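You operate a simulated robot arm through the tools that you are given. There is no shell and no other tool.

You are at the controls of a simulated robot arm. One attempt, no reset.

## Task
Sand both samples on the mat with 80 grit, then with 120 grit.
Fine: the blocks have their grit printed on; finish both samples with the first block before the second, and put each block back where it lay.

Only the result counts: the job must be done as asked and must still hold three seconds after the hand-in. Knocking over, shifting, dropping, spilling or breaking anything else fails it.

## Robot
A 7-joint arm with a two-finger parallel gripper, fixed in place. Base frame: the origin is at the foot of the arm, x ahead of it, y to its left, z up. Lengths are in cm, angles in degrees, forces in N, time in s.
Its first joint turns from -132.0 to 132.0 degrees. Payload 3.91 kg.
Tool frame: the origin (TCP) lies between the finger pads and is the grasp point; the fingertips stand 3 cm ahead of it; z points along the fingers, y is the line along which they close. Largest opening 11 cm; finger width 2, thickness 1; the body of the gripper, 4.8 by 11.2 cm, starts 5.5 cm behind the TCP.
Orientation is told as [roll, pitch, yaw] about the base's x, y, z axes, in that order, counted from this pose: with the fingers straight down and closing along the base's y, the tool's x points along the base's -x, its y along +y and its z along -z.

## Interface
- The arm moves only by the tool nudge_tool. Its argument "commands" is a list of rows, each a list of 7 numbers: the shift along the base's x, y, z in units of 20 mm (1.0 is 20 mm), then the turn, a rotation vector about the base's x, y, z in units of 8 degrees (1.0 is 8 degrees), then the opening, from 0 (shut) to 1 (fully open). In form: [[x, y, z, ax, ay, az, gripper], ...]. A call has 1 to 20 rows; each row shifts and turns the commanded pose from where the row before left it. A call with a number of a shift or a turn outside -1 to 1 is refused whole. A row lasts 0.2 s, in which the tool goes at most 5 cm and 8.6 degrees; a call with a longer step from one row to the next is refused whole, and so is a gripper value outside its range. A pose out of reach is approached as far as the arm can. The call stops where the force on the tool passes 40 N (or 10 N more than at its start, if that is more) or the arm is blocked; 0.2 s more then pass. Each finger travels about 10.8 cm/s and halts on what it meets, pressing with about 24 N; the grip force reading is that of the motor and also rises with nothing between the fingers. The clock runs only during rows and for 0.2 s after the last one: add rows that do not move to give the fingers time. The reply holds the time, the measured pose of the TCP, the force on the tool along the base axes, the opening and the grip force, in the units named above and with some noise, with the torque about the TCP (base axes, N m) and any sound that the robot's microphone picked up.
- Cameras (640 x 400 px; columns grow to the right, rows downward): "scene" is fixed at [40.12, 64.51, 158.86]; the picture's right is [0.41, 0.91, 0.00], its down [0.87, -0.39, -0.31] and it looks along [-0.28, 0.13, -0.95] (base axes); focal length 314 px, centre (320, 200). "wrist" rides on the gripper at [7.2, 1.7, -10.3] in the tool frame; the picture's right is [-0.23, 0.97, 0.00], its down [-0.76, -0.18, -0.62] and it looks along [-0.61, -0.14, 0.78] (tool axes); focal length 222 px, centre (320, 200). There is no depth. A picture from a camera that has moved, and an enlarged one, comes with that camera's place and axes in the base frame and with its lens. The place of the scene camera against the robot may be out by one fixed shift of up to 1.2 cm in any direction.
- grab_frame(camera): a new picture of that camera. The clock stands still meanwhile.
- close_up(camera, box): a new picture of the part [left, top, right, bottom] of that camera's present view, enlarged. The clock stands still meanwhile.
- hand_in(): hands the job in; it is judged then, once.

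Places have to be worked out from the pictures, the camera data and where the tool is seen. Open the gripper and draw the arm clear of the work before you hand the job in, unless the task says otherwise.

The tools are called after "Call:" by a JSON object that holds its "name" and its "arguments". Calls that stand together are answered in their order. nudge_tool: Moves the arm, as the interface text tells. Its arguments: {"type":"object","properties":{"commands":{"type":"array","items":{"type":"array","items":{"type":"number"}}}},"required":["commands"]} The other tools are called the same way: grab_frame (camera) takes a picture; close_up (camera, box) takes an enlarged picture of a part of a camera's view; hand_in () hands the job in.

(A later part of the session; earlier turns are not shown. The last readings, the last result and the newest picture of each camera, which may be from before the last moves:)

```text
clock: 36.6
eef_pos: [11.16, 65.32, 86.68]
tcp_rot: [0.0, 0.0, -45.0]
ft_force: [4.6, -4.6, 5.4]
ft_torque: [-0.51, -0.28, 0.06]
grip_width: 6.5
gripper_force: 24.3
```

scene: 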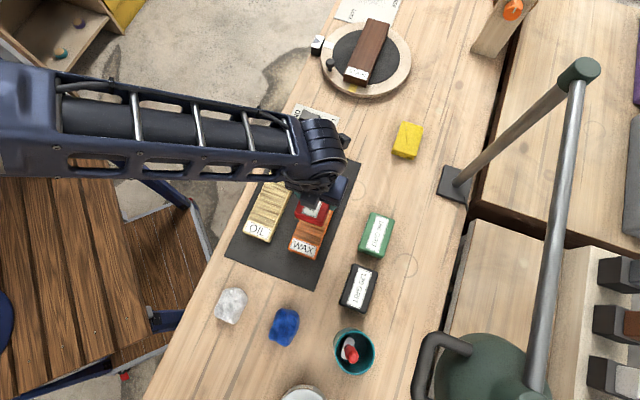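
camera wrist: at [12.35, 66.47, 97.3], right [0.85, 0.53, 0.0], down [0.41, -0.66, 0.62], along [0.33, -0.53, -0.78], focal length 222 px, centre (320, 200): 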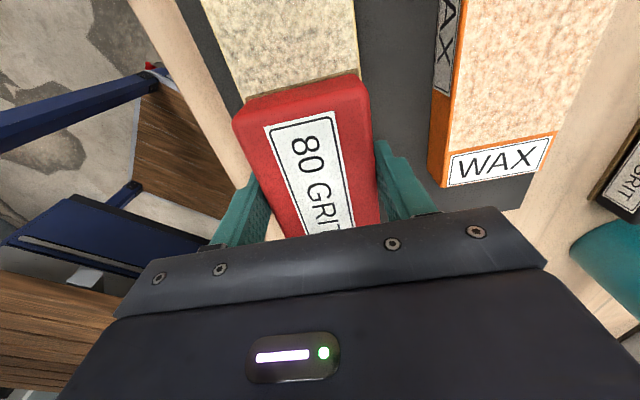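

Force dropped to 5 N on the way back, so I lower 0.8 mm more and continue to the far end with overhang.

Call:
{"name": "nudge_tool", "arguments": {"commands": [[-0.262, 0.262, -0.04, 0, 0, 0, 0.4], [-0.262, 0.262, 0, 0, 0, 0, 0.4], [-0.262, 0.262, 0, 0, 0, 0, 0.4], [-0.262, 0.262, 0, 0, 0, 0, 0.4], [-0.262, 0.262, 0, 0, 0, 0, 0.4], [-0.262, 0.262, 0, 0, 0, 0, 0.4], [-0.262, 0.262, 0, 0, 0, 0, 0.4], [-0.262, 0.262, 0, 0, 0, 0, 0.4], [-0.262, 0.262, 0, 0, 0, 0, 0.4]]}}

Call:
{"name": "close_up", "arguments": {"camera": "scene", "box": [230, 130, 390, 290]}}

Call:
{"name": "grab_frame", "arguments": {"camera": "wrist"}}

```text
clock: 38.6
eef_pos: [6.44, 70.04, 86.69]
tcp_rot: [0.0, 0.0, -45.0]
ft_force: [3.9, -3.5, 4.9]
ft_torque: [0.01, -0.02, -0.04]
grip_width: 6.46
gripper_force: 24.0
```

```text
2.50 times, centred on (310, 210) of scene
camera zoom: at [40.12, 64.51, 158.86], right [0.41, 0.91, 0.0], down [0.87, -0.39, -0.31], along [-0.28, 0.13, -0.95], focal length 785 px, centre (345, 175)
```

zoom: 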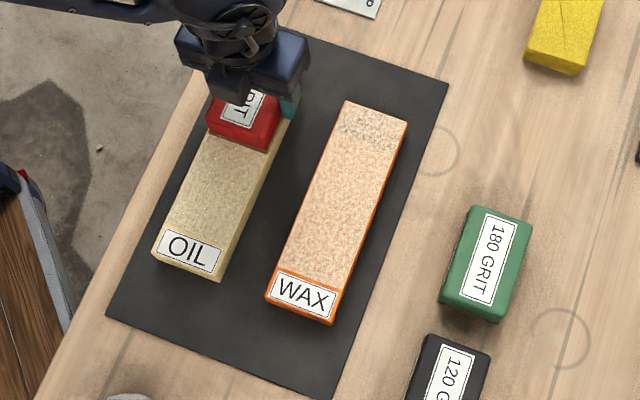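

```text
taken
camera wrist: at [2.48, 76.29, 97.13], right [0.85, 0.53, 0.0], down [0.41, -0.66, 0.62], along [0.33, -0.53, -0.78], focal length 222 px, centre (320, 200)
```

wrist: 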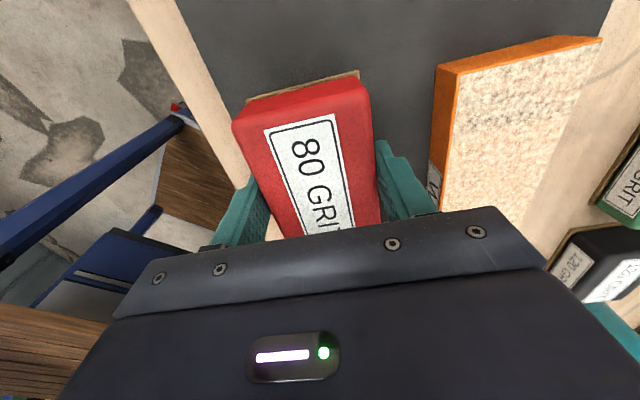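

The block overhangs OIL's far end. Now a second full stroke forward to the label end.

Call:
{"name": "nudge_tool", "arguments": {"commands": [[0.262, -0.262, 0, 0, 0, 0, 0.4], [0.262, -0.262, 0, 0, 0, 0, 0.4], [0.262, -0.262, 0, 0, 0, 0, 0.4], [0.262, -0.262, 0, 0, 0, 0, 0.4], [0.262, -0.262, 0, 0, 0, 0, 0.4], [0.262, -0.262, 0, 0, 0, 0, 0.4], [0.262, -0.262, 0, 0, 0, 0, 0.4], [0.262, -0.262, 0, 0, 0, 0, 0.4], [0.262, -0.262, 0, 0, 0, 0, 0.4], [0.262, -0.262, 0, 0, 0, 0, 0.4]]}}

```text
clock: 40.8
eef_pos: [11.66, 64.9, 86.67]
tcp_rot: [0.1, 0.0, -44.9]
ft_force: [0.2, 0.9, -1.6]
ft_torque: [-0.04, -0.02, 0.03]
grip_width: 6.49
gripper_force: 23.9
```

Contact was lost at commanded 86.64; contact height has crept down, so I suspect the block has slid up slightly in the grip. I check close-ups of the fingers and block.

Call:
{"name": "close_up", "arguments": {"camera": "wrist", "box": [200, 50, 440, 250]}}

Call:
{"name": "close_up", "arguments": {"camera": "scene", "box": [240, 160, 320, 250]}}

```text
2.00 times, centred on (320, 150) of wrist
camera zoom: at [7.65, 71.15, 97.15], right [0.85, 0.53, 0.0], down [0.41, -0.66, 0.62], along [0.33, -0.53, -0.78], focal length 444 px, centre (320, 300)
```

zoom: 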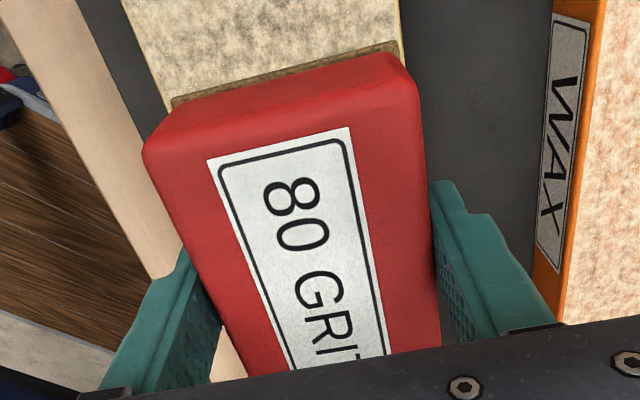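

```text
4.44 times, centred on (280, 205) of scene
camera zoom: at [40.12, 64.51, 158.86], right [0.41, 0.91, 0.0], down [0.87, -0.39, -0.31], along [-0.28, 0.13, -0.95], focal length 1395 px, centre (498, 178)
```

zoom: 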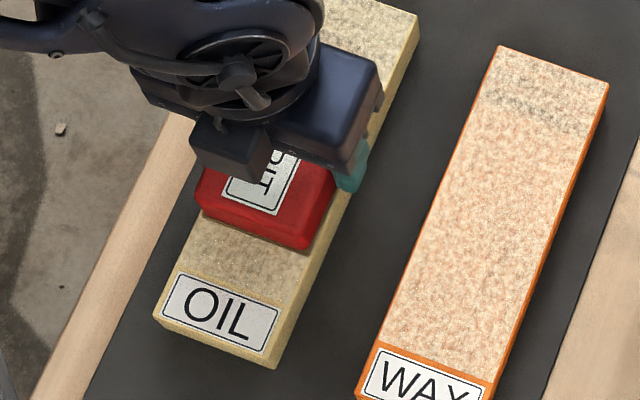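

The label looks about 8% larger in the wrist view, so the block has crept up roughly half a centimetre in the grip from my heavy pressure, and the fingertips are now close to its bottom. I will set it down on the sample and regrip higher, then use lighter pressure. First I lower gently to contact.

Call:
{"name": "nudge_tool", "arguments": {"commands": [[0, 0, -0.03, 0, 0, 0, 0.4], [0, 0, -0.02, 0, 0, 0, 0.4], [0, 0, 0, 0, 0, 0, 0.4]]}}

```text
clock: 41.6
eef_pos: [11.71, 64.93, 86.68]
tcp_rot: [0.1, 0.1, -45.0]
ft_force: [-2.5, 7.1, 19.4]
ft_torque: [-0.32, -0.05, -0.02]
grip_width: 6.42
gripper_force: 24.1
```

Contact at 19 N. I back off to light contact, open the fingers, rise 1.0 cm and grip again.

Call:
{"name": "nudge_tool", "arguments": {"commands": [[0, 0, 0.04, 0, 0, 0, 0.4], [0, 0, 0, 0, 0, 0, 0.4]]}}

```text
clock: 42.2
eef_pos: [11.66, 64.83, 86.62]
tcp_rot: [0.0, 0.0, -45.0]
ft_force: [-1.1, 2.9, 19.1]
ft_torque: [0.25, 0.27, 0.01]
grip_width: 6.48
gripper_force: 24.0
```

Still 19 N, so I ease off another 0.8 mm.

Call:
{"name": "nudge_tool", "arguments": {"commands": [[0, 0, 0.04, 0, 0, 0, 0.4], [0, 0, 0, 0, 0, 0, 0.4]]}}

```text
clock: 42.8
eef_pos: [11.56, 64.72, 86.74]
tcp_rot: [0.0, 0.0, -45.0]
ft_force: [-1.1, 5.8, 4.9]
ft_torque: [0.5, 0.22, -0.08]
grip_width: 6.47
gripper_force: 24.2
```

Light contact at 5 N. I open the fingers slightly to release the block on the sample.

Call:
{"name": "nudge_tool", "arguments": {"commands": [[0, 0, 0, 0, 0, 0, 0.62], [0, 0, 0, 0, 0, 0, 0.72], [0, 0, 0, 0, 0, 0, 0.72]]}}

Call:
{"name": "close_up", "arguments": {"camera": "wrist", "box": [200, 50, 440, 250]}}

```text
clock: 43.6
eef_pos: [11.67, 64.8, 86.76]
tcp_rot: [0.0, 0.0, -45.0]
ft_force: [0.3, 0.3, 0.0]
ft_torque: [0.01, -0.03, 0.0]
grip_width: 7.91
gripper_force: 0.1
```

```text
2.00 times, centred on (320, 150) of wrist
camera zoom: at [7.67, 71.11, 97.16], right [0.85, 0.53, 0.0], down [0.41, -0.66, 0.62], along [0.33, -0.53, -0.78], focal length 444 px, centre (320, 300)
```

zoom: 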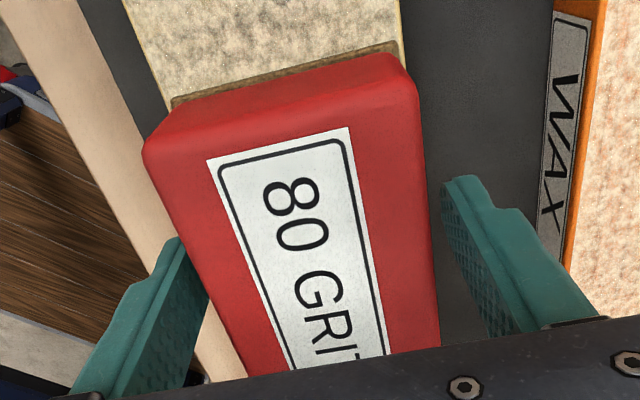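

Released cleanly. I rise 1.0 cm and regrip.

Call:
{"name": "nudge_tool", "arguments": {"commands": [[0, 0, 0.25, 0, 0, 0, 0.72], [0, 0, 0.25, 0, 0, 0, 0.72], [0, 0, 0, 0, 0, 0, 0.72], [0, 0, 0, 0, 0, 0, 0.62], [0, 0, 0, 0, 0, 0, 0.5], [0, 0, 0, 0, 0, 0, 0.4], [0, 0, 0, 0, 0, 0, 0.4]]}}

Call:
{"name": "close_up", "arguments": {"camera": "wrist", "box": [200, 50, 440, 250]}}

```text
clock: 45.2
eef_pos: [11.71, 64.8, 87.68]
tcp_rot: [0.0, 0.0, -44.9]
ft_force: [0.3, 0.1, 1.0]
ft_torque: [-0.04, -0.02, 0.01]
grip_width: 6.5
gripper_force: 24.0
```

```text
2.00 times, centred on (320, 150) of wrist
camera zoom: at [7.67, 71.1, 98.19], right [0.85, 0.53, 0.0], down [0.41, -0.66, 0.62], along [0.33, -0.53, -0.78], focal length 444 px, centre (320, 300)
```

zoom: 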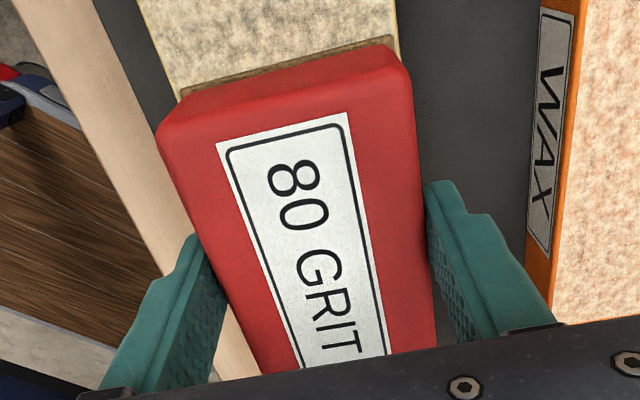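

Regripped at the original height on the block. I press lightly and check force.

Call:
{"name": "nudge_tool", "arguments": {"commands": [[0, 0, -0.03, 0, 0, 0, 0.4], [0, 0, -0.02, 0, 0, 0, 0.4], [0, 0, 0, 0, 0, 0, 0.4]]}}

```text
clock: 46.0
eef_pos: [11.63, 64.85, 87.7]
tcp_rot: [0.0, -0.1, -45.0]
ft_force: [0.6, -11.6, 20.0]
ft_torque: [-0.69, -0.02, -0.02]
grip_width: 6.49
gripper_force: 23.8
```

20 N is a bit much; I ease 0.4 mm while stroking to the label end.

Call:
{"name": "nudge_tool", "arguments": {"commands": [[0.2, -0.2, 0.02, 0, 0, 0, 0.4], [0.262, -0.262, 0, 0, 0, 0, 0.4], [0.262, -0.262, 0, 0, 0, 0, 0.4], [0.262, -0.262, 0, 0, 0, 0, 0.4], [0.262, -0.262, 0, 0, 0, 0, 0.4]]}}

```text
clock: 47.2
eef_pos: [14.06, 62.45, 87.74]
tcp_rot: [-0.1, 0.0, -45.0]
ft_force: [-9.2, 7.7, 15.8]
ft_torque: [0.32, 0.43, -0.13]
grip_width: 6.47
gripper_force: 24.0
```

15.8 N with 12 N friction. I ease slightly more and continue to the label end.

Call:
{"name": "nudge_tool", "arguments": {"commands": [[0.262, -0.262, 0.01, 0, 0, 0, 0.4], [0.262, -0.262, 0, 0, 0, 0, 0.4], [0.262, -0.262, 0, 0, 0, 0, 0.4], [0.2, -0.2, 0, 0, 0, 0, 0.4]]}}

```text
clock: 48.2
eef_pos: [16.06, 60.44, 87.85]
tcp_rot: [0.0, 0.0, -45.0]
ft_force: [-4.7, 5.1, 11.6]
ft_torque: [0.23, 0.08, 0.03]
grip_width: 6.49
gripper_force: 24.2
```

11.6 N, good. Now the backward stroke, first half.

Call:
{"name": "nudge_tool", "arguments": {"commands": [[-0.267, 0.267, 0, 0, 0, 0, 0.4], [-0.267, 0.267, 0, 0, 0, 0, 0.4], [-0.267, 0.267, 0, 0, 0, 0, 0.4], [-0.267, 0.267, 0, 0, 0, 0, 0.4], [-0.267, 0.267, 0, 0, 0, 0, 0.4], [-0.267, 0.267, 0, 0, 0, 0, 0.4], [-0.267, 0.267, 0, 0, 0, 0, 0.4], [-0.267, 0.267, 0, 0, 0, 0, 0.4], [-0.267, 0.267, 0, 0, 0, 0, 0.4]]}}

```text
clock: 50.2
eef_pos: [11.26, 65.12, 87.74]
tcp_rot: [0.0, 0.0, -45.0]
ft_force: [-0.5, 0.7, 0.9]
ft_torque: [0.0, 0.03, -0.02]
grip_width: 6.46
gripper_force: 23.8
```

Force fell to about 1 N near the middle; I lower 0.8 mm and continue to the far end.

Call:
{"name": "nudge_tool", "arguments": {"commands": [[-0.267, 0.267, -0.04, 0, 0, 0, 0.4], [-0.267, 0.267, 0, 0, 0, 0, 0.4], [-0.267, 0.267, 0, 0, 0, 0, 0.4], [-0.267, 0.267, 0, 0, 0, 0, 0.4]]}}

```text
clock: 51.2
eef_pos: [9.35, 67.24, 87.74]
tcp_rot: [0.0, 0.0, -45.0]
ft_force: [9.3, -6.8, 13.8]
ft_torque: [-0.28, -0.35, 0.15]
grip_width: 6.48
gripper_force: 23.7
```

13.8 N now, which is good. I continue to the far end with overhang and look.

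Call:
{"name": "nudge_tool", "arguments": {"commands": [[-0.267, 0.267, 0, 0, 0, 0, 0.4], [-0.267, 0.267, 0, 0, 0, 0, 0.4], [-0.267, 0.267, 0, 0, 0, 0, 0.4], [-0.267, 0.267, 0, 0, 0, 0, 0.4], [-0.267, 0.267, 0, 0, 0, 0, 0.4]]}}

Call:
{"name": "close_up", "arguments": {"camera": "scene", "box": [240, 150, 360, 270]}}

```text
clock: 52.4
eef_pos: [6.68, 69.89, 87.77]
tcp_rot: [0.0, 0.0, -45.0]
ft_force: [12.1, -13.2, 23.4]
ft_torque: [-0.36, -0.26, 0.06]
grip_width: 6.48
gripper_force: 24.2
```

```text
3.33 times, centred on (300, 210) of scene
camera zoom: at [40.12, 64.51, 158.86], right [0.41, 0.91, 0.0], down [0.87, -0.39, -0.31], along [-0.28, 0.13, -0.95], focal length 1046 px, centre (387, 167)
```

zoom: 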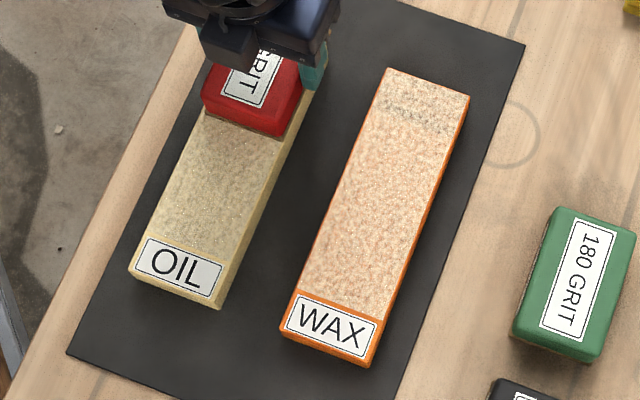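

23 N at the far end, so that end is slightly high. I ease off and make the forward stroke with a small height profile.

Call:
{"name": "nudge_tool", "arguments": {"commands": [[0.262, -0.262, 0.03, 0, 0, 0, 0.4], [0.262, -0.262, 0, 0, 0, 0, 0.4], [0.262, -0.262, 0, 0, 0, 0, 0.4], [0.262, -0.262, 0, 0, 0, 0, 0.4], [0.262, -0.262, 0, 0, 0, 0, 0.4], [0.262, -0.262, -0.01, 0, 0, 0, 0.4], [0.262, -0.262, -0.01, 0, 0, 0, 0.4], [0.262, -0.262, 0, 0, 0, 0, 0.4], [0.262, -0.262, 0, 0, 0, 0, 0.4]]}}

```text
clock: 54.4
eef_pos: [11.09, 65.21, 87.72]
tcp_rot: [0.0, 0.0, -44.9]
ft_force: [-7.2, 6.7, 13.8]
ft_torque: [0.48, 0.38, 0.09]
grip_width: 6.47
gripper_force: 23.3
```

Force is 13.8 N at the middle. I continue to the label end.

Call:
{"name": "nudge_tool", "arguments": {"commands": [[0.262, -0.262, 0, 0, 0, 0, 0.4], [0.262, -0.262, 0, 0, 0, 0, 0.4], [0.262, -0.262, 0.01, 0, 0, 0, 0.4], [0.262, -0.262, 0, 0, 0, 0, 0.4], [0.262, -0.262, 0.01, 0, 0, 0, 0.4], [0.262, -0.262, 0, 0, 0, 0, 0.4], [0.262, -0.262, 0, 0, 0, 0, 0.4], [0.262, -0.262, 0, 0, 0, 0, 0.4], [0.2, -0.2, 0, 0, 0, 0, 0.4]]}}

Call:
{"name": "close_up", "arguments": {"camera": "scene", "box": [240, 150, 360, 270]}}

Call:
{"name": "close_up", "arguments": {"camera": "wrist", "box": [200, 0, 440, 250]}}

```text
clock: 56.4
eef_pos: [15.79, 60.78, 87.67]
tcp_rot: [0.2, 0.0, -45.1]
ft_force: [-11.1, 14.4, 27.9]
ft_torque: [0.19, 0.15, 0.02]
grip_width: 6.47
gripper_force: 24.0
```

```text
3.33 times, centred on (300, 210) of scene
camera zoom: at [40.12, 64.51, 158.86], right [0.41, 0.91, 0.0], down [0.87, -0.39, -0.31], along [-0.28, 0.13, -0.95], focal length 1046 px, centre (387, 167)
```

zoom: 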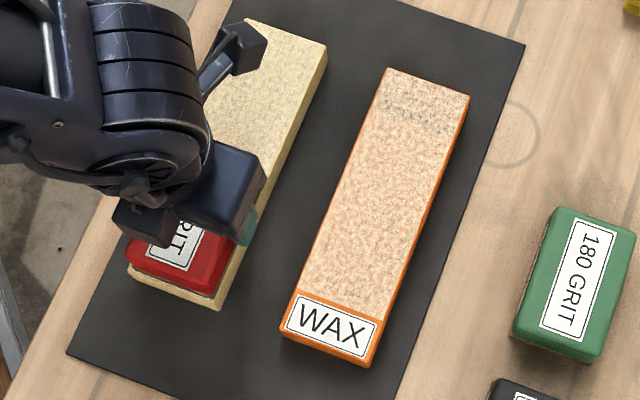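

```text
1.60 times, centred on (320, 125) of wrist
camera zoom: at [11.83, 67.06, 98.15], right [0.85, 0.53, 0.0], down [0.41, -0.66, 0.62], along [0.33, -0.53, -0.78], focal length 355 px, centre (320, 320)
```

zoom: 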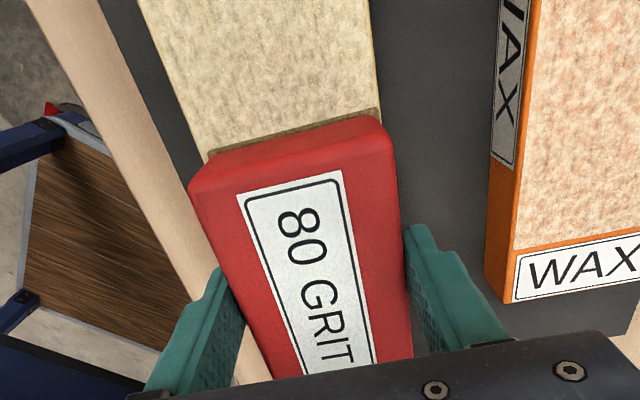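

OIL now looks uniformly sanded and light. I lift and carry the block to the far half of WAX to finish the part that was under-sanded.

Call:
{"name": "nudge_tool", "arguments": {"commands": [[0, 0, 0.5, 0, 0, 0, 0.4], [0, 0, 1, 0, 0, 0, 0.4], [0, 0, 0.8, 0, 0, 0, 0.4], [0.1175, 0.93, 0, 0, 0, 0, 0.4], [0.1175, 0.93, 0, 0, 0, 0, 0.4], [0.1175, 0.93, 0, 0, 0, 0, 0.4], [0.1175, 0.93, 0, 0, 0, 0, 0.4], [0.1175, 0.93, 0, 0, 0, 0, 0.4], [0.1175, 0.93, 0, 0, 0, 0, 0.4], [0.1175, 0.93, 0, 0, 0, 0, 0.4], [0.1175, 0.93, 0, 0, 0, 0, 0.4], [0, 0, 0, 0, 0, 0, 0.4]]}}

Call:
{"name": "close_up", "arguments": {"camera": "scene", "box": [230, 130, 390, 290]}}

Call:
{"name": "close_up", "arguments": {"camera": "wrist", "box": [200, 50, 440, 250]}}

```text
clock: 59.0
eef_pos: [17.53, 75.64, 92.29]
tcp_rot: [0.0, 0.0, -44.9]
ft_force: [-0.3, -0.2, -2.1]
ft_torque: [0.01, 0.01, 0.03]
grip_width: 6.47
gripper_force: 23.5
```

```text
2.50 times, centred on (310, 210) of scene
camera zoom: at [40.12, 64.51, 158.86], right [0.41, 0.91, 0.0], down [0.87, -0.39, -0.31], along [-0.28, 0.13, -0.95], focal length 785 px, centre (345, 175)
```

zoom: 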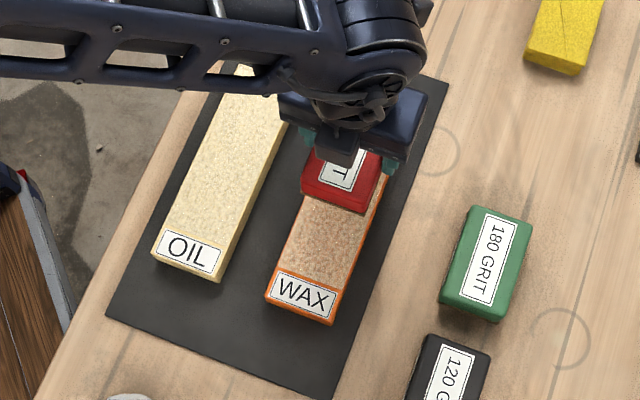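

```text
2.00 times, centred on (320, 150) of wrist
camera zoom: at [13.57, 81.99, 102.69], right [0.85, 0.53, 0.0], down [0.41, -0.66, 0.62], along [0.33, -0.53, -0.78], focal length 444 px, centre (320, 300)
```

zoom: 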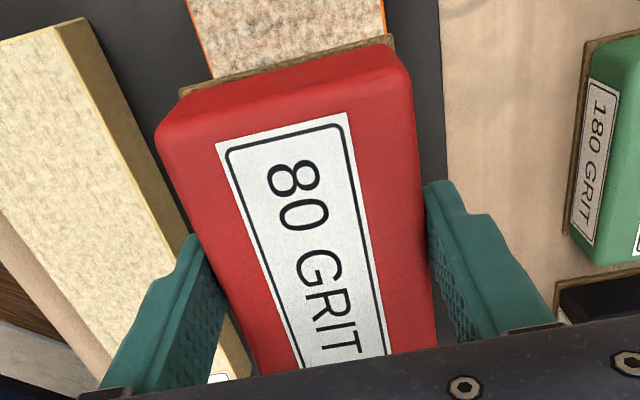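

No slip since the regrip (label looks the same size). I descend onto WAX at u≈-41.

Call:
{"name": "nudge_tool", "arguments": {"commands": [[0, 0, -1, 0, 0, 0, 0.4], [0, 0, -1, 0, 0, 0, 0.4], [0, 0, -0.15, 0, 0, 0, 0.4], [0, 0, -0.05, 0, 0, 0, 0.4], [0, 0, 0, 0, 0, 0, 0.4]]}}

```text
clock: 60.2
eef_pos: [17.69, 75.62, 87.9]
tcp_rot: [0.0, 0.1, -45.1]
ft_force: [0.2, 0.4, -2.5]
ft_torque: [0.02, 0.01, 0.01]
grip_width: 6.45
gripper_force: 24.4
```

Still free at 87.9. I step down slowly.

Call:
{"name": "nudge_tool", "arguments": {"commands": [[0, 0, -0.05, 0, 0, 0, 0.4], [0, 0, -0.03, 0, 0, 0, 0.4], [0, 0, -0.03, 0, 0, 0, 0.4], [0, 0, 0, 0, 0, 0, 0.4]]}}

```text
clock: 61.2
eef_pos: [17.54, 75.58, 87.71]
tcp_rot: [0.0, 0.0, -44.9]
ft_force: [1.1, 0.0, 5.0]
ft_torque: [-0.23, -0.27, 0.02]
grip_width: 6.46
gripper_force: 24.1
```

Contact at 5 N. I press a little more and stroke to the far end with overhang.

Call:
{"name": "nudge_tool", "arguments": {"commands": [[-0.265, 0.265, -0.02, 0, 0, 0, 0.4], [-0.265, 0.265, 0, 0, 0, 0, 0.4], [-0.265, 0.265, 0, 0, 0, 0, 0.4], [-0.265, 0.265, 0, 0, 0, 0, 0.4], [-0.265, 0.265, 0, 0, 0, 0, 0.4], [-0.265, 0.265, 0, 0, 0, 0, 0.4]]}}

```text
clock: 62.6
eef_pos: [14.43, 78.75, 87.58]
tcp_rot: [-0.1, 0.0, -45.1]
ft_force: [4.9, -6.3, 9.0]
ft_torque: [-0.27, -0.31, 0.04]
grip_width: 6.46
gripper_force: 24.4
```

9 N at the far end. I scrub forward and back there with slightly more pressure.

Call:
{"name": "nudge_tool", "arguments": {"commands": [[0.265, -0.265, -0.01, 0, 0, 0, 0.4], [0.265, -0.265, 0, 0, 0, 0, 0.4], [0.265, -0.265, 0, 0, 0, 0, 0.4], [0.265, -0.265, 0, 0, 0, 0, 0.4], [0.265, -0.265, 0, 0, 0, 0, 0.4], [0.265, -0.265, 0, 0, 0, 0, 0.4], [-0.265, 0.265, 0, 0, 0, 0, 0.4], [-0.265, 0.265, 0, 0, 0, 0, 0.4], [-0.265, 0.265, 0, 0, 0, 0, 0.4], [-0.265, 0.265, 0, 0, 0, 0, 0.4], [-0.265, 0.265, 0, 0, 0, 0, 0.4], [-0.265, 0.265, 0, 0, 0, 0, 0.4]]}}

Call:
{"name": "close_up", "arguments": {"camera": "wrist", "box": [200, 30, 440, 250]}}

```text
clock: 65.2
eef_pos: [14.27, 78.74, 87.71]
tcp_rot: [0.0, 0.0, -45.0]
ft_force: [4.4, -6.6, 9.6]
ft_torque: [-0.26, -0.39, -0.06]
grip_width: 6.49
gripper_force: 24.1
```

```text
1.82 times, centred on (320, 140) of wrist
camera zoom: at [10.39, 84.98, 98.09], right [0.85, 0.53, 0.0], down [0.41, -0.66, 0.62], along [0.33, -0.53, -0.78], focal length 404 px, centre (320, 309)
```

zoom: 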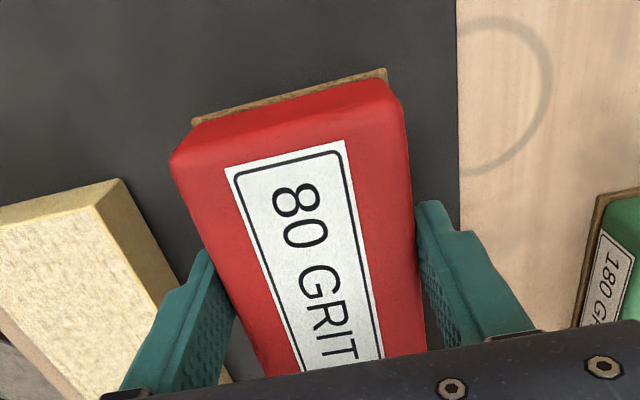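

Good contact at the far end. Now a full forward stroke along WAX to the label end.

Call:
{"name": "nudge_tool", "arguments": {"commands": [[0.265, -0.265, 0, 0, 0, 0, 0.4], [0.265, -0.265, 0, 0, 0, 0, 0.4], [0.265, -0.265, 0, 0, 0, 0, 0.4], [0.265, -0.265, 0, 0, 0, 0, 0.4], [0.265, -0.265, 0, 0, 0, 0, 0.4], [0.265, -0.265, 0, 0, 0, 0, 0.4], [0.265, -0.265, 0, 0, 0, 0, 0.4], [0.265, -0.265, 0, 0, 0, 0, 0.4], [0.265, -0.265, 0, 0, 0, 0, 0.4], [0.265, -0.265, 0, 0, 0, 0, 0.4]]}}

```text
clock: 67.4
eef_pos: [19.72, 73.44, 87.64]
tcp_rot: [-0.1, 0.1, -45.0]
ft_force: [-4.4, 4.7, 7.4]
ft_torque: [-0.09, -0.01, -0.01]
grip_width: 6.48
gripper_force: 24.1
```

7 N at the middle; I continue to the label end and look.

Call:
{"name": "nudge_tool", "arguments": {"commands": [[0.265, -0.265, -0.01, 0, 0, 0, 0.4], [0.265, -0.265, 0, 0, 0, 0, 0.4], [0.265, -0.265, 0, 0, 0, 0, 0.4], [0.265, -0.265, 0, 0, 0, 0, 0.4], [0.265, -0.265, 0, 0, 0, 0, 0.4], [0.265, -0.265, 0, 0, 0, 0, 0.4], [0.265, -0.265, 0, 0, 0, 0, 0.4], [0.265, -0.265, 0, 0, 0, 0, 0.4]]}}

Call:
{"name": "close_up", "arguments": {"camera": "scene", "box": [230, 130, 390, 290]}}

Call:
{"name": "close_up", "arguments": {"camera": "wrist", "box": [200, 0, 440, 150]}}

```text
clock: 69.2
eef_pos: [23.93, 69.27, 87.62]
tcp_rot: [-0.1, 0.0, -45.0]
ft_force: [-11.9, 10.6, 20.9]
ft_torque: [0.23, 0.27, -0.06]
grip_width: 6.46
gripper_force: 23.8
```

```text
2.50 times, centred on (310, 210) of scene
camera zoom: at [40.12, 64.51, 158.86], right [0.41, 0.91, 0.0], down [0.87, -0.39, -0.31], along [-0.28, 0.13, -0.95], focal length 785 px, centre (345, 175)
```

zoom: 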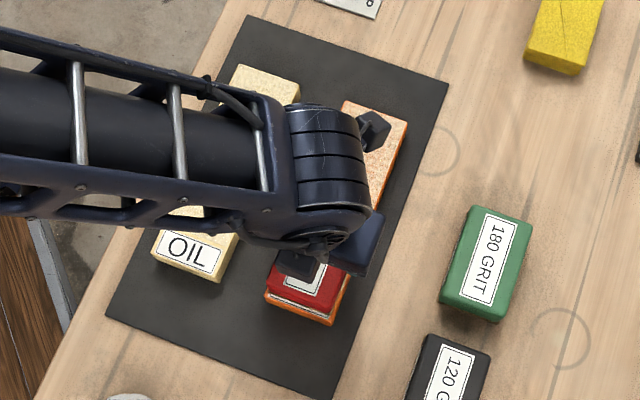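

```text
2.67 times, centred on (320, 75) of wrist
camera zoom: at [20.01, 75.58, 98.08], right [0.85, 0.53, 0.0], down [0.41, -0.66, 0.62], along [0.33, -0.53, -0.78], focal length 592 px, centre (320, 533)
```

zoom: 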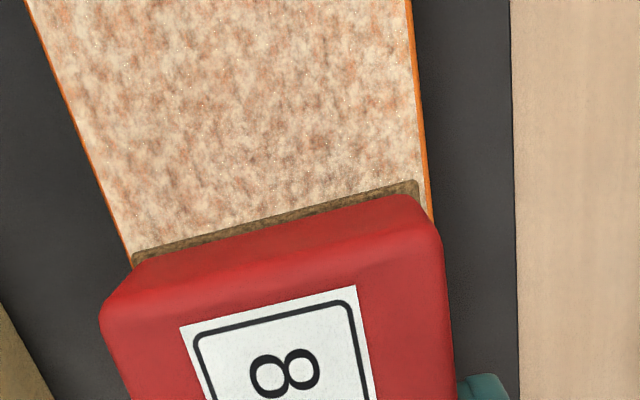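

Forward stroke done with good pressure. I lift and move beyond the label end to see both samples unobstructed.

Call:
{"name": "nudge_tool", "arguments": {"commands": [[0, 0, 0.5, 0, 0, 0, 0.4], [0, 0, 1, 0, 0, 0, 0.4], [0, 0, 1, 0, 0, 0, 0.4], [0.8, -0.8, 1, 0, 0, 0, 0.4], [0.8, -0.8, 1, 0, 0, 0, 0.4], [0.8, -0.8, 0.5, 0, 0, 0, 0.4], [0.8, -0.8, 0, 0, 0, 0, 0.4], [0.8, -0.8, 0, 0, 0, 0, 0.4]]}}

Call:
{"name": "close_up", "arguments": {"camera": "scene", "box": [240, 140, 360, 270]}}

Call:
{"name": "grab_frame", "arguments": {"camera": "scene"}}

```text
clock: 71.0
eef_pos: [32.2, 61.27, 97.56]
tcp_rot: [0.0, 0.0, -45.0]
ft_force: [-0.5, 1.1, -2.1]
ft_torque: [0.01, -0.03, 0.02]
grip_width: 6.47
gripper_force: 23.9
```

```text
3.08 times, centred on (300, 205) of scene
camera zoom: at [40.12, 64.51, 158.86], right [0.41, 0.91, 0.0], down [0.87, -0.39, -0.31], along [-0.28, 0.13, -0.95], focal length 966 px, centre (382, 185)
```

zoom: 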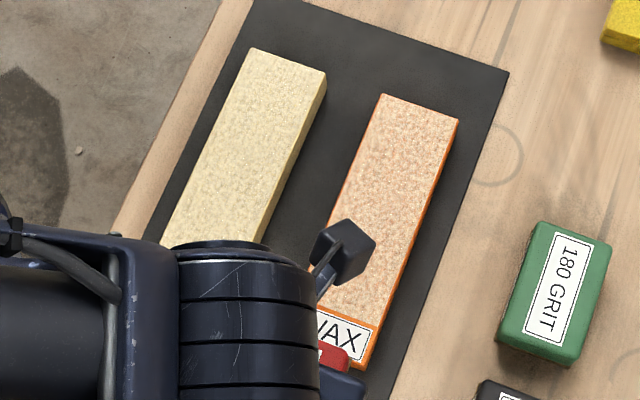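

```text
taken
```

scene: 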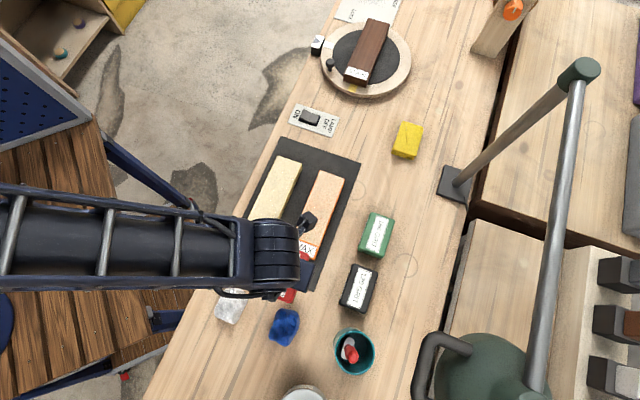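

Both samples now look uniformly sanded with 80 grit and have not shifted. I carry the 80 block back above its original spot at (21.5, 93.8).

Call:
{"name": "nudge_tool", "arguments": {"commands": [[-0.3081, 0.957, 0, 0, 0, 0, 0.4], [-0.3081, 0.957, 0, 0, 0, 0, 0.4], [-0.3081, 0.957, 0, 0, 0, 0, 0.4], [-0.3081, 0.957, 0, 0, 0, 0, 0.4], [-0.3081, 0.957, 0, 0, 0, 0, 0.4], [-0.3081, 0.957, 0, 0, 0, 0, 0.4], [-0.3081, 0.957, 0, 0, 0, 0, 0.4], [-0.3081, 0.957, 0, 0, 0, 0, 0.4], [-0.3081, 0.957, 0, 0, 0, 0, 0.4], [-0.3081, 0.957, 0, 0, 0, 0, 0.4], [-0.3081, 0.957, 0, 0, 0, 0, 0.4], [-0.3081, 0.957, 0, 0, 0, 0, 0.4], [-0.3081, 0.957, 0, 0, 0, 0, 0.4], [-0.3081, 0.957, 0, 0, 0, 0, 0.4], [-0.3081, 0.957, 0, 0, 0, 0, 0.4], [-0.3081, 0.957, 0, 0, 0, 0, 0.4], [-0.3083, 0.957, 0, 0, 0, 0, 0.4], [0, 0, 0, 0, 0, 0, 0.4]]}}

Call:
{"name": "grab_frame", "arguments": {"camera": "wrist"}}

```text
clock: 74.8
eef_pos: [21.48, 93.77, 97.7]
tcp_rot: [0.1, -0.1, -44.9]
ft_force: [-0.1, 0.2, -2.2]
ft_torque: [-0.02, 0.0, 0.02]
grip_width: 6.44
gripper_force: 23.8
```

```text
taken
camera wrist: at [17.5, 100.04, 108.07], right [0.85, 0.53, 0.0], down [0.41, -0.66, 0.62], along [0.33, -0.53, -0.78], focal length 222 px, centre (320, 200)
```

wrist: 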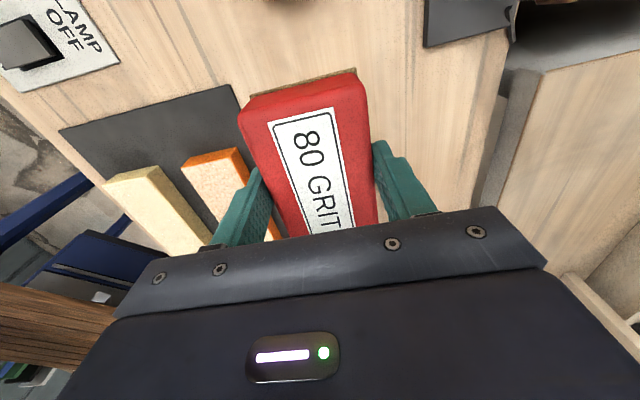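

The block sits a few millimetres lower in the grip than originally, so table contact should come near TCP z 84. I descend to z≈85 first.

Call:
{"name": "nudge_tool", "arguments": {"commands": [[0, 0, -0.95, 0, 0, 0, 0.4], [0, 0, -0.95, 0, 0, 0, 0.4], [0, 0, -0.95, 0, 0, 0, 0.4], [0, 0, -0.95, 0, 0, 0, 0.4], [0, 0, -0.95, 0, 0, 0, 0.4], [0, 0, -0.8, 0, 0, 0, 0.4], [0, 0, -0.5, 0, 0, 0, 0.4], [0, 0, 0, 0, 0, 0, 0.4]]}}

Call:
{"name": "close_up", "arguments": {"camera": "scene", "box": [340, 110, 440, 260]}}

Call:
{"name": "grab_frame", "arguments": {"camera": "wrist"}}

```text
clock: 76.6
eef_pos: [21.51, 93.73, 85.42]
tcp_rot: [0.0, 0.1, -45.0]
ft_force: [1.4, 0.3, -1.6]
ft_torque: [0.03, 0.01, 0.02]
grip_width: 6.47
gripper_force: 23.8
```

```text
2.67 times, centred on (390, 185) of scene
camera zoom: at [40.12, 64.51, 158.86], right [0.41, 0.91, 0.0], down [0.87, -0.39, -0.31], along [-0.28, 0.13, -0.95], focal length 837 px, centre (133, 240)
```

zoom: 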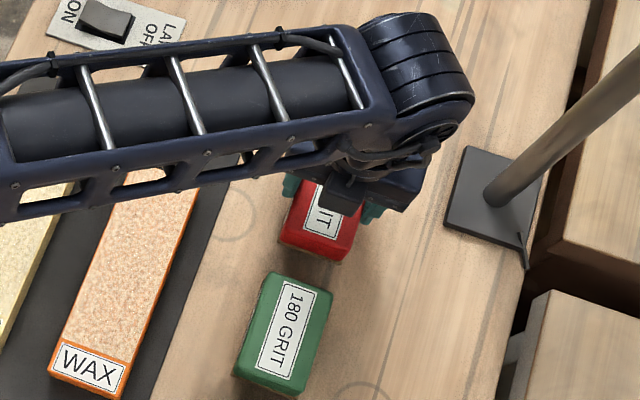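

```text
taken
camera wrist: at [17.52, 100.03, 95.91], right [0.85, 0.53, 0.0], down [0.41, -0.66, 0.62], along [0.33, -0.53, -0.78], focal length 222 px, centre (320, 200)
```

wrist: 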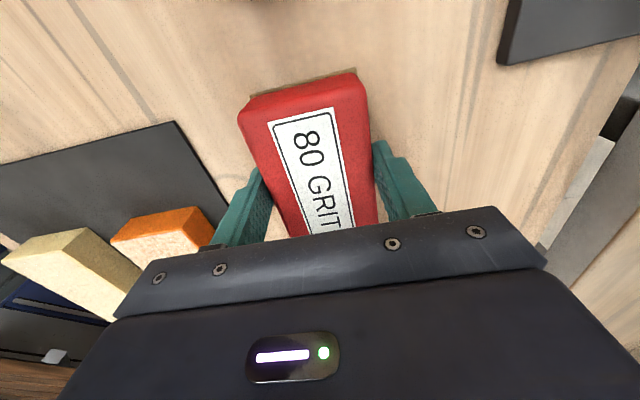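

Clear at 85.4. I lower gently toward the table.

Call:
{"name": "nudge_tool", "arguments": {"commands": [[0, 0, -0.3, 0, 0, 0, 0.4], [0, 0, -0.15, 0, 0, 0, 0.4], [0, 0, -0.1, 0, 0, 0, 0.4], [0, 0, 0, 0, 0, 0, 0.4]]}}

```text
clock: 77.6
eef_pos: [21.36, 93.58, 84.38]
tcp_rot: [0.0, 0.1, -45.0]
ft_force: [-0.8, 0.6, -1.5]
ft_torque: [0.0, -0.04, 0.01]
grip_width: 6.46
gripper_force: 23.9
```

No contact yet at 84.4. I continue in small steps.

Call:
{"name": "nudge_tool", "arguments": {"commands": [[0, 0, -0.06, 0, 0, 0, 0.4], [0, 0, -0.05, 0, 0, 0, 0.4], [0, 0, -0.03, 0, 0, 0, 0.4], [0, 0, 0, 0, 0, 0, 0.4]]}}

```text
clock: 78.6
eef_pos: [21.4, 93.74, 84.37]
tcp_rot: [0.0, 0.1, -45.0]
ft_force: [0.3, -1.3, 13.1]
ft_torque: [-0.62, -0.12, 0.0]
grip_width: 6.46
gripper_force: 23.1
```

The block is on the table. I ease off slightly and open the gripper.

Call:
{"name": "nudge_tool", "arguments": {"commands": [[0, 0, 0.04, 0, 0, 0, 0.4], [0, 0, 0, 0, 0, 0, 0.5], [0, 0, 0, 0, 0, 0, 0.6], [0, 0, 0, 0, 0, 0, 0.75], [0, 0, 0, 0, 0, 0, 1], [0, 0, 0, 0, 0, 0, 1]]}}

Call:
{"name": "grab_frame", "arguments": {"camera": "wrist"}}

```text
clock: 80.0
eef_pos: [21.46, 93.78, 84.15]
tcp_rot: [0.0, -0.1, -44.9]
ft_force: [0.3, 0.2, -0.4]
ft_torque: [0.0, -0.03, -0.01]
grip_width: 10.99
gripper_force: 0.0
```

```text
taken
camera wrist: at [17.46, 100.03, 94.61], right [0.85, 0.53, 0.0], down [0.41, -0.66, 0.62], along [0.33, -0.53, -0.78], focal length 222 px, centre (320, 200)
```

wrist: 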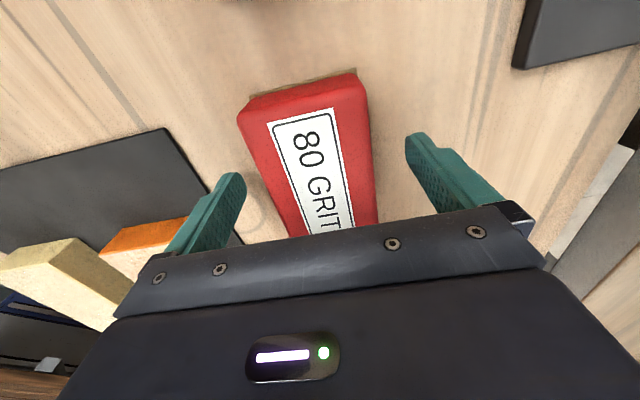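

Released. I rise straight up to compare the block position with the original view.

Call:
{"name": "nudge_tool", "arguments": {"commands": [[0, 0, 0.5, 0, 0, 0, 1], [0, 0, 1, 0, 0, 0, 1], [0, 0, 1, 0, 0, 0, 1], [0, 0, 1, 0, 0, 0, 1], [0, 0, 1, 0, 0, 0, 1], [0, 0, 1, 0, 0, 0, 1], [0, 0, 1, 0, 0, 0, 1], [0, 0, 0, 0, 0, 0, 1]]}}

Call:
{"name": "close_up", "arguments": {"camera": "wrist", "box": [230, 30, 390, 180]}}

Call:
{"name": "close_up", "arguments": {"camera": "scene", "box": [340, 150, 420, 320]}}

```text
clock: 81.8
eef_pos: [21.5, 93.63, 97.04]
tcp_rot: [0.0, 0.0, -44.9]
ft_force: [-0.2, 0.7, 0.1]
ft_torque: [-0.01, -0.04, -0.02]
grip_width: 11.0
gripper_force: 0.1
```

```text
2.67 times, centred on (310, 105) of wrist
camera zoom: at [17.54, 99.88, 107.54], right [0.85, 0.53, 0.0], down [0.41, -0.66, 0.62], along [0.33, -0.53, -0.78], focal length 592 px, centre (347, 453)
```

zoom: 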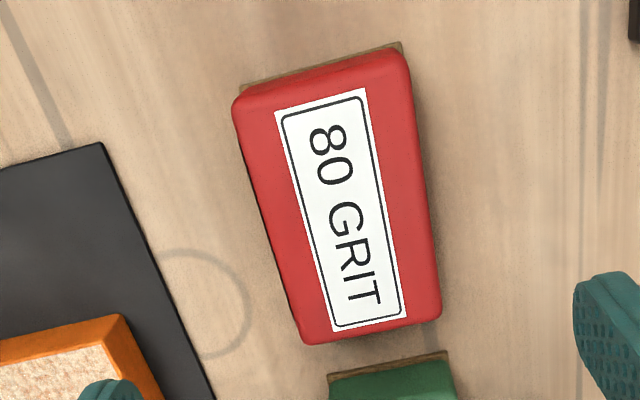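

```text
2.35 times, centred on (380, 235) of scene
camera zoom: at [40.12, 64.51, 158.86], right [0.41, 0.91, 0.0], down [0.87, -0.39, -0.31], along [-0.28, 0.13, -0.95], focal length 739 px, centre (179, 118)
```

zoom: 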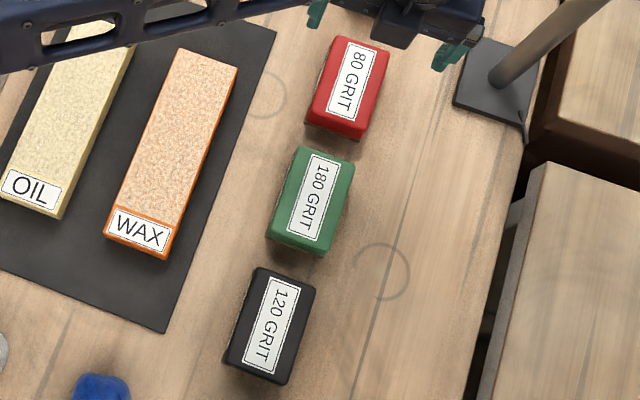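

The 80 block is back within about a millimetre of its original place, and nothing else moved. Next is the black 120 block, which lies nearer to the lamp head. I rise to a viewpoint from which the wrist camera should see the lamp, to judge clearance.

Call:
{"name": "nudge_tool", "arguments": {"commands": [[0.405, -0.923, 0.955, 0, 0, 0, 1], [0.405, -0.923, 0.955, 0, 0, 0, 1], [0.405, -0.923, 0.955, 0, 0, 0, 1], [0.405, -0.923, 0.955, 0, 0, 0, 1], [0.405, -0.923, 0.955, 0, 0, 0, 1], [0.405, -0.923, 0.955, 0, 0, 0, 1], [0.405, -0.923, 0.955, 0, 0, 0, 1], [0.405, -0.923, 0.955, 0, 0, 0, 1], [0.405, -0.923, 0.955, 0, 0, 0, 1], [0.405, -0.923, 0.955, 0, 0, 0, 1], [0.405, -0.923, 0.955, 0, 0, 0, 1]]}}

Call:
{"name": "grab_frame", "arguments": {"camera": "wrist"}}

Call:
{"name": "grab_frame", "arguments": {"camera": "scene"}}

```text
clock: 84.2
eef_pos: [30.3, 73.39, 118.19]
tcp_rot: [0.0, 0.1, -45.0]
ft_force: [0.1, 0.5, -0.3]
ft_torque: [0.0, -0.01, 0.01]
grip_width: 11.01
gripper_force: 0.1
```

```text
taken
camera wrist: at [26.39, 79.62, 128.59], right [0.85, 0.53, 0.0], down [0.41, -0.66, 0.62], along [0.33, -0.53, -0.78], focal length 222 px, centre (320, 200)
```

wrist: 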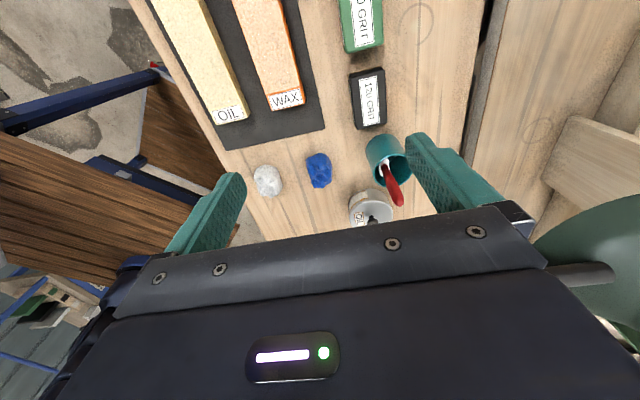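

```text
taken
```

scene: 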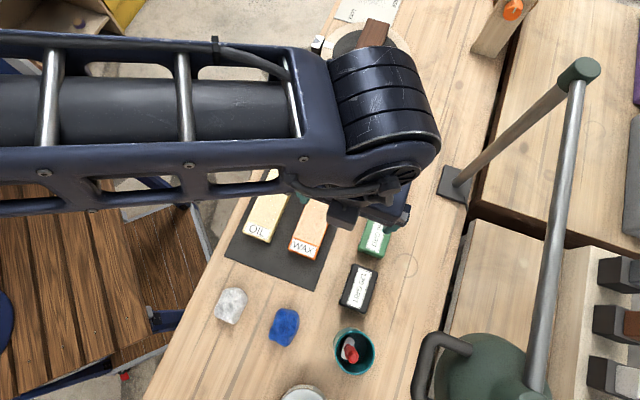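

Triangulating the lamp's grey handle gives about (50–52, 74–78, 117–119), with the dome around (60, 80, 111). It is roughly 8 cm from the vertical axis above the 120 block but 33 cm above grasp height, so I'll approach the block low (z≈90) from the WAX side. First I measure the 120 block in the wrist view.

Call:
{"name": "close_up", "arguments": {"camera": "wrist", "box": [330, 50, 410, 140]}}

Call:
{"name": "close_up", "arguments": {"camera": "wrist", "box": [500, 150, 640, 400]}}

Call:
{"name": "close_up", "arguments": {"camera": "scene", "box": [320, 240, 420, 320]}}

Call:
{"name": "close_up", "arguments": {"camera": "scene", "box": [300, 300, 600, 400]}}

```text
4.44 times, centred on (370, 95) of wrist
camera zoom: at [26.39, 79.62, 128.59], right [0.85, 0.53, 0.0], down [0.41, -0.66, 0.62], along [0.33, -0.53, -0.78], focal length 987 px, centre (98, 667)
```

zoom: 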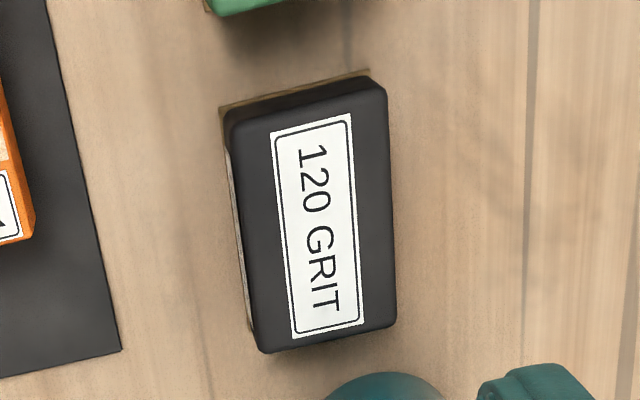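

```text
1.60 times, centred on (570, 275) of wrist
camera zoom: at [26.39, 79.62, 128.59], right [0.85, 0.53, 0.0], down [0.41, -0.66, 0.62], along [0.33, -0.53, -0.78], focal length 355 px, centre (-80, 80)
```

zoom: 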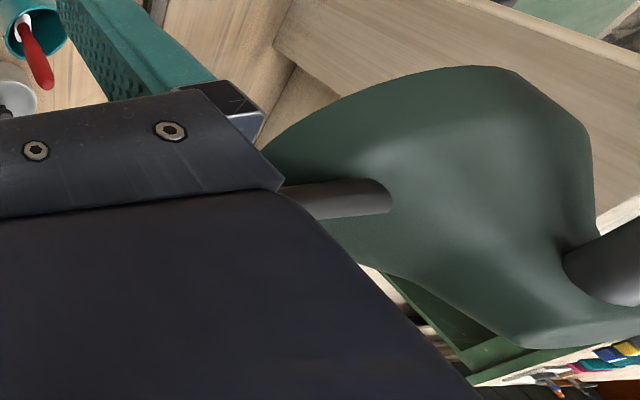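

```text
5.00 times, centred on (370, 280) of scene
camera zoom: at [40.12, 64.51, 158.86], right [0.41, 0.91, 0.0], down [0.87, -0.39, -0.31], along [-0.28, 0.13, -0.95], focal length 1570 px, centre (70, -200)
```

zoom: 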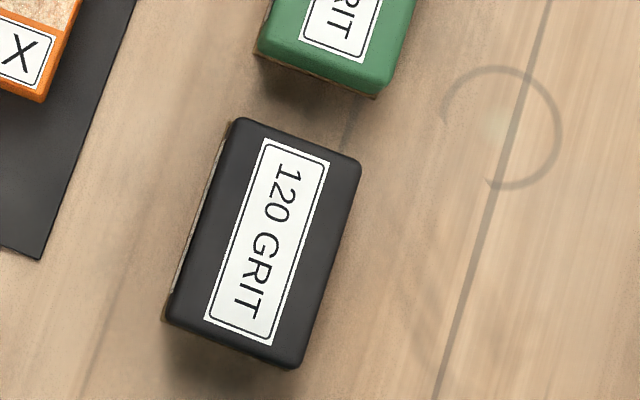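

```text
2.13 times, centred on (450, 350) of scene
camera zoom: at [40.12, 64.51, 158.86], right [0.41, 0.91, 0.0], down [0.87, -0.39, -0.31], along [-0.28, 0.13, -0.95], focal length 670 px, centre (43, -120)
```

zoom: 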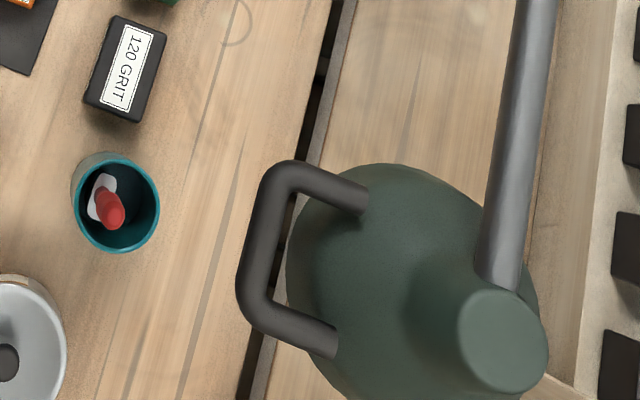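

The 120 block centre comes out at about (40.6, 74.7), aligned with the others. I descend to z≈89.5 beside it on the WAX side, well away from the lamp handle.

Call:
{"name": "nudge_tool", "arguments": {"commands": [[0.09, -0.21, -0.957, 0, 0, 0, 1], [0.09, -0.21, -0.957, 0, 0, 0, 1], [0.09, -0.21, -0.957, 0, 0, 0, 1], [0.09, -0.21, -0.957, 0, 0, 0, 1], [0.09, -0.21, -0.957, 0, 0, 0, 1], [0.09, -0.21, -0.957, 0, 0, 0, 1], [0.09, -0.21, -0.957, 0, 0, 0, 1], [0.09, -0.21, -0.957, 0, 0, 0, 1], [0.09, -0.21, -0.957, 0, 0, 0, 1], [0.09, -0.21, -0.957, 0, 0, 0, 1], [0.09, -0.21, -0.957, 0, 0, 0, 1], [0.09, -0.21, -0.957, 0, 0, 0, 1], [0.09, -0.21, -0.957, 0, 0, 0, 1], [0.09, -0.21, -0.957, 0, 0, 0, 1], [0.09, -0.21, -0.957, 0, 0, 0, 1]]}}

Call:
{"name": "grab_frame", "arguments": {"camera": "wrist"}}

Call:
{"name": "grab_frame", "arguments": {"camera": "scene"}}

```text
clock: 87.4
eef_pos: [33.03, 67.17, 89.5]
tcp_rot: [0.0, 0.0, -45.0]
ft_force: [0.9, -0.7, 0.3]
ft_torque: [0.01, -0.02, 0.0]
grip_width: 10.98
gripper_force: 0.0
```

```text
taken
camera wrist: at [29.06, 73.39, 99.93], right [0.85, 0.53, 0.0], down [0.41, -0.67, 0.62], along [0.33, -0.53, -0.78], focal length 222 px, centre (320, 200)
```

wrist: 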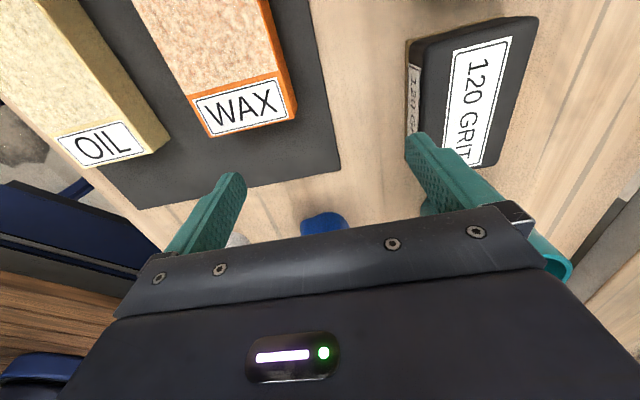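

```text
taken
```

scene: 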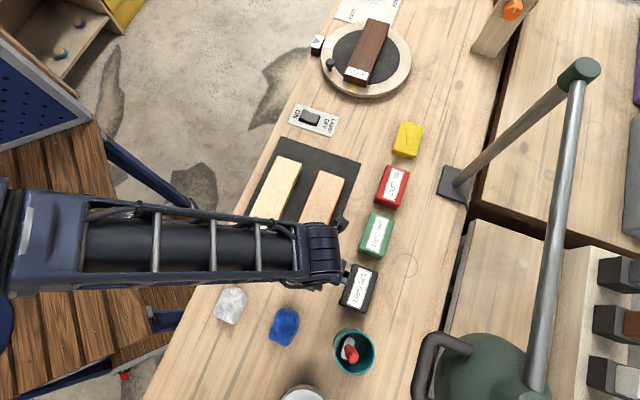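

View confirms geometry. I slide laterally over the 120 block at z 89.5 (tips 2.5 cm above block tops).

Call:
{"name": "nudge_tool", "arguments": {"commands": [[0.6, 0.6, 0, 0, 0, 0, 1], [0.65, 0.65, 0, 0, 0, 0, 1], [0.65, 0.65, 0, 0, 0, 0, 1], [0.65, 0.65, 0, 0, 0, 0, 1], [0.65, 0.65, 0, 0, 0, 0, 1], [0.58, 0.56, 0, 0, 0, 0, 1]]}}

Call:
{"name": "grab_frame", "arguments": {"camera": "wrist"}}

Call:
{"name": "grab_frame", "arguments": {"camera": "scene"}}

```text
clock: 88.8
eef_pos: [40.65, 74.5, 89.44]
tcp_rot: [0.0, 0.1, -44.9]
ft_force: [-0.5, -0.5, 0.0]
ft_torque: [-0.04, -0.05, -0.03]
grip_width: 11.0
gripper_force: 0.0
```

```text
taken
camera wrist: at [36.55, 80.88, 99.96], right [0.85, 0.53, 0.0], down [0.41, -0.66, 0.62], along [0.33, -0.53, -0.78], focal length 222 px, centre (320, 200)
```

wrist: 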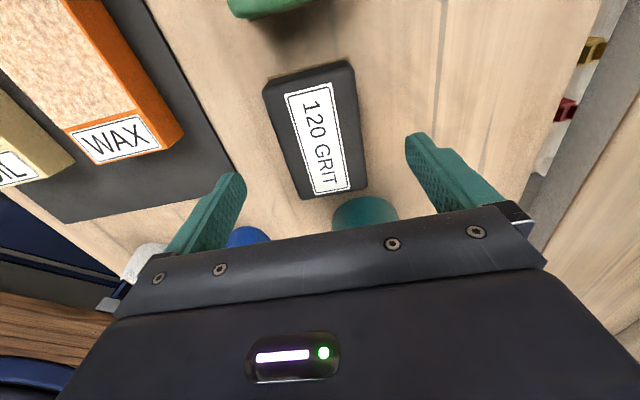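

```text
taken
```

scene: 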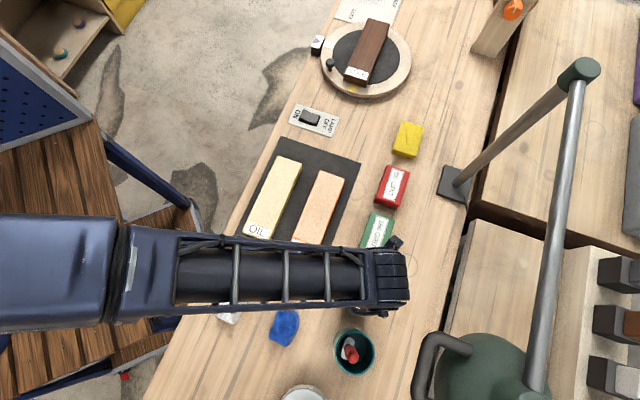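

The tool is centred on the 120 block (measured centre (40.66, 74.66)), and the arm is clear of the lamp. I descend to grasp height z≈84.1.

Call:
{"name": "nudge_tool", "arguments": {"commands": [[0, 0, -0.8, 0, 0, 0, 1], [0, 0, -0.8, 0, 0, 0, 1], [0, 0, -0.7, 0, 0, 0, 1], [0, 0, -0.37, 0, 0, 0, 1], [0, 0, 0, 0, 0, 0, 1]]}}

Call:
{"name": "grab_frame", "arguments": {"camera": "wrist"}}

```text
clock: 90.0
eef_pos: [40.63, 74.6, 84.23]
tcp_rot: [-0.1, 0.0, -45.1]
ft_force: [0.2, 0.3, 0.7]
ft_torque: [-0.01, 0.0, -0.03]
grip_width: 11.0
gripper_force: 0.1
```

```text
taken
camera wrist: at [36.6, 80.88, 94.59], right [0.85, 0.53, 0.0], down [0.41, -0.66, 0.62], along [0.33, -0.53, -0.78], focal length 222 px, centre (320, 200)
```

wrist: 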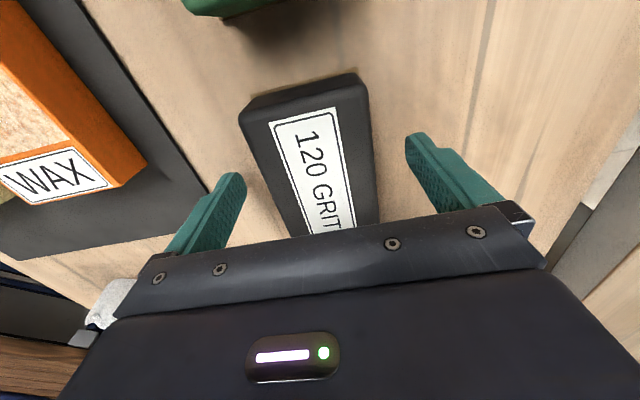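

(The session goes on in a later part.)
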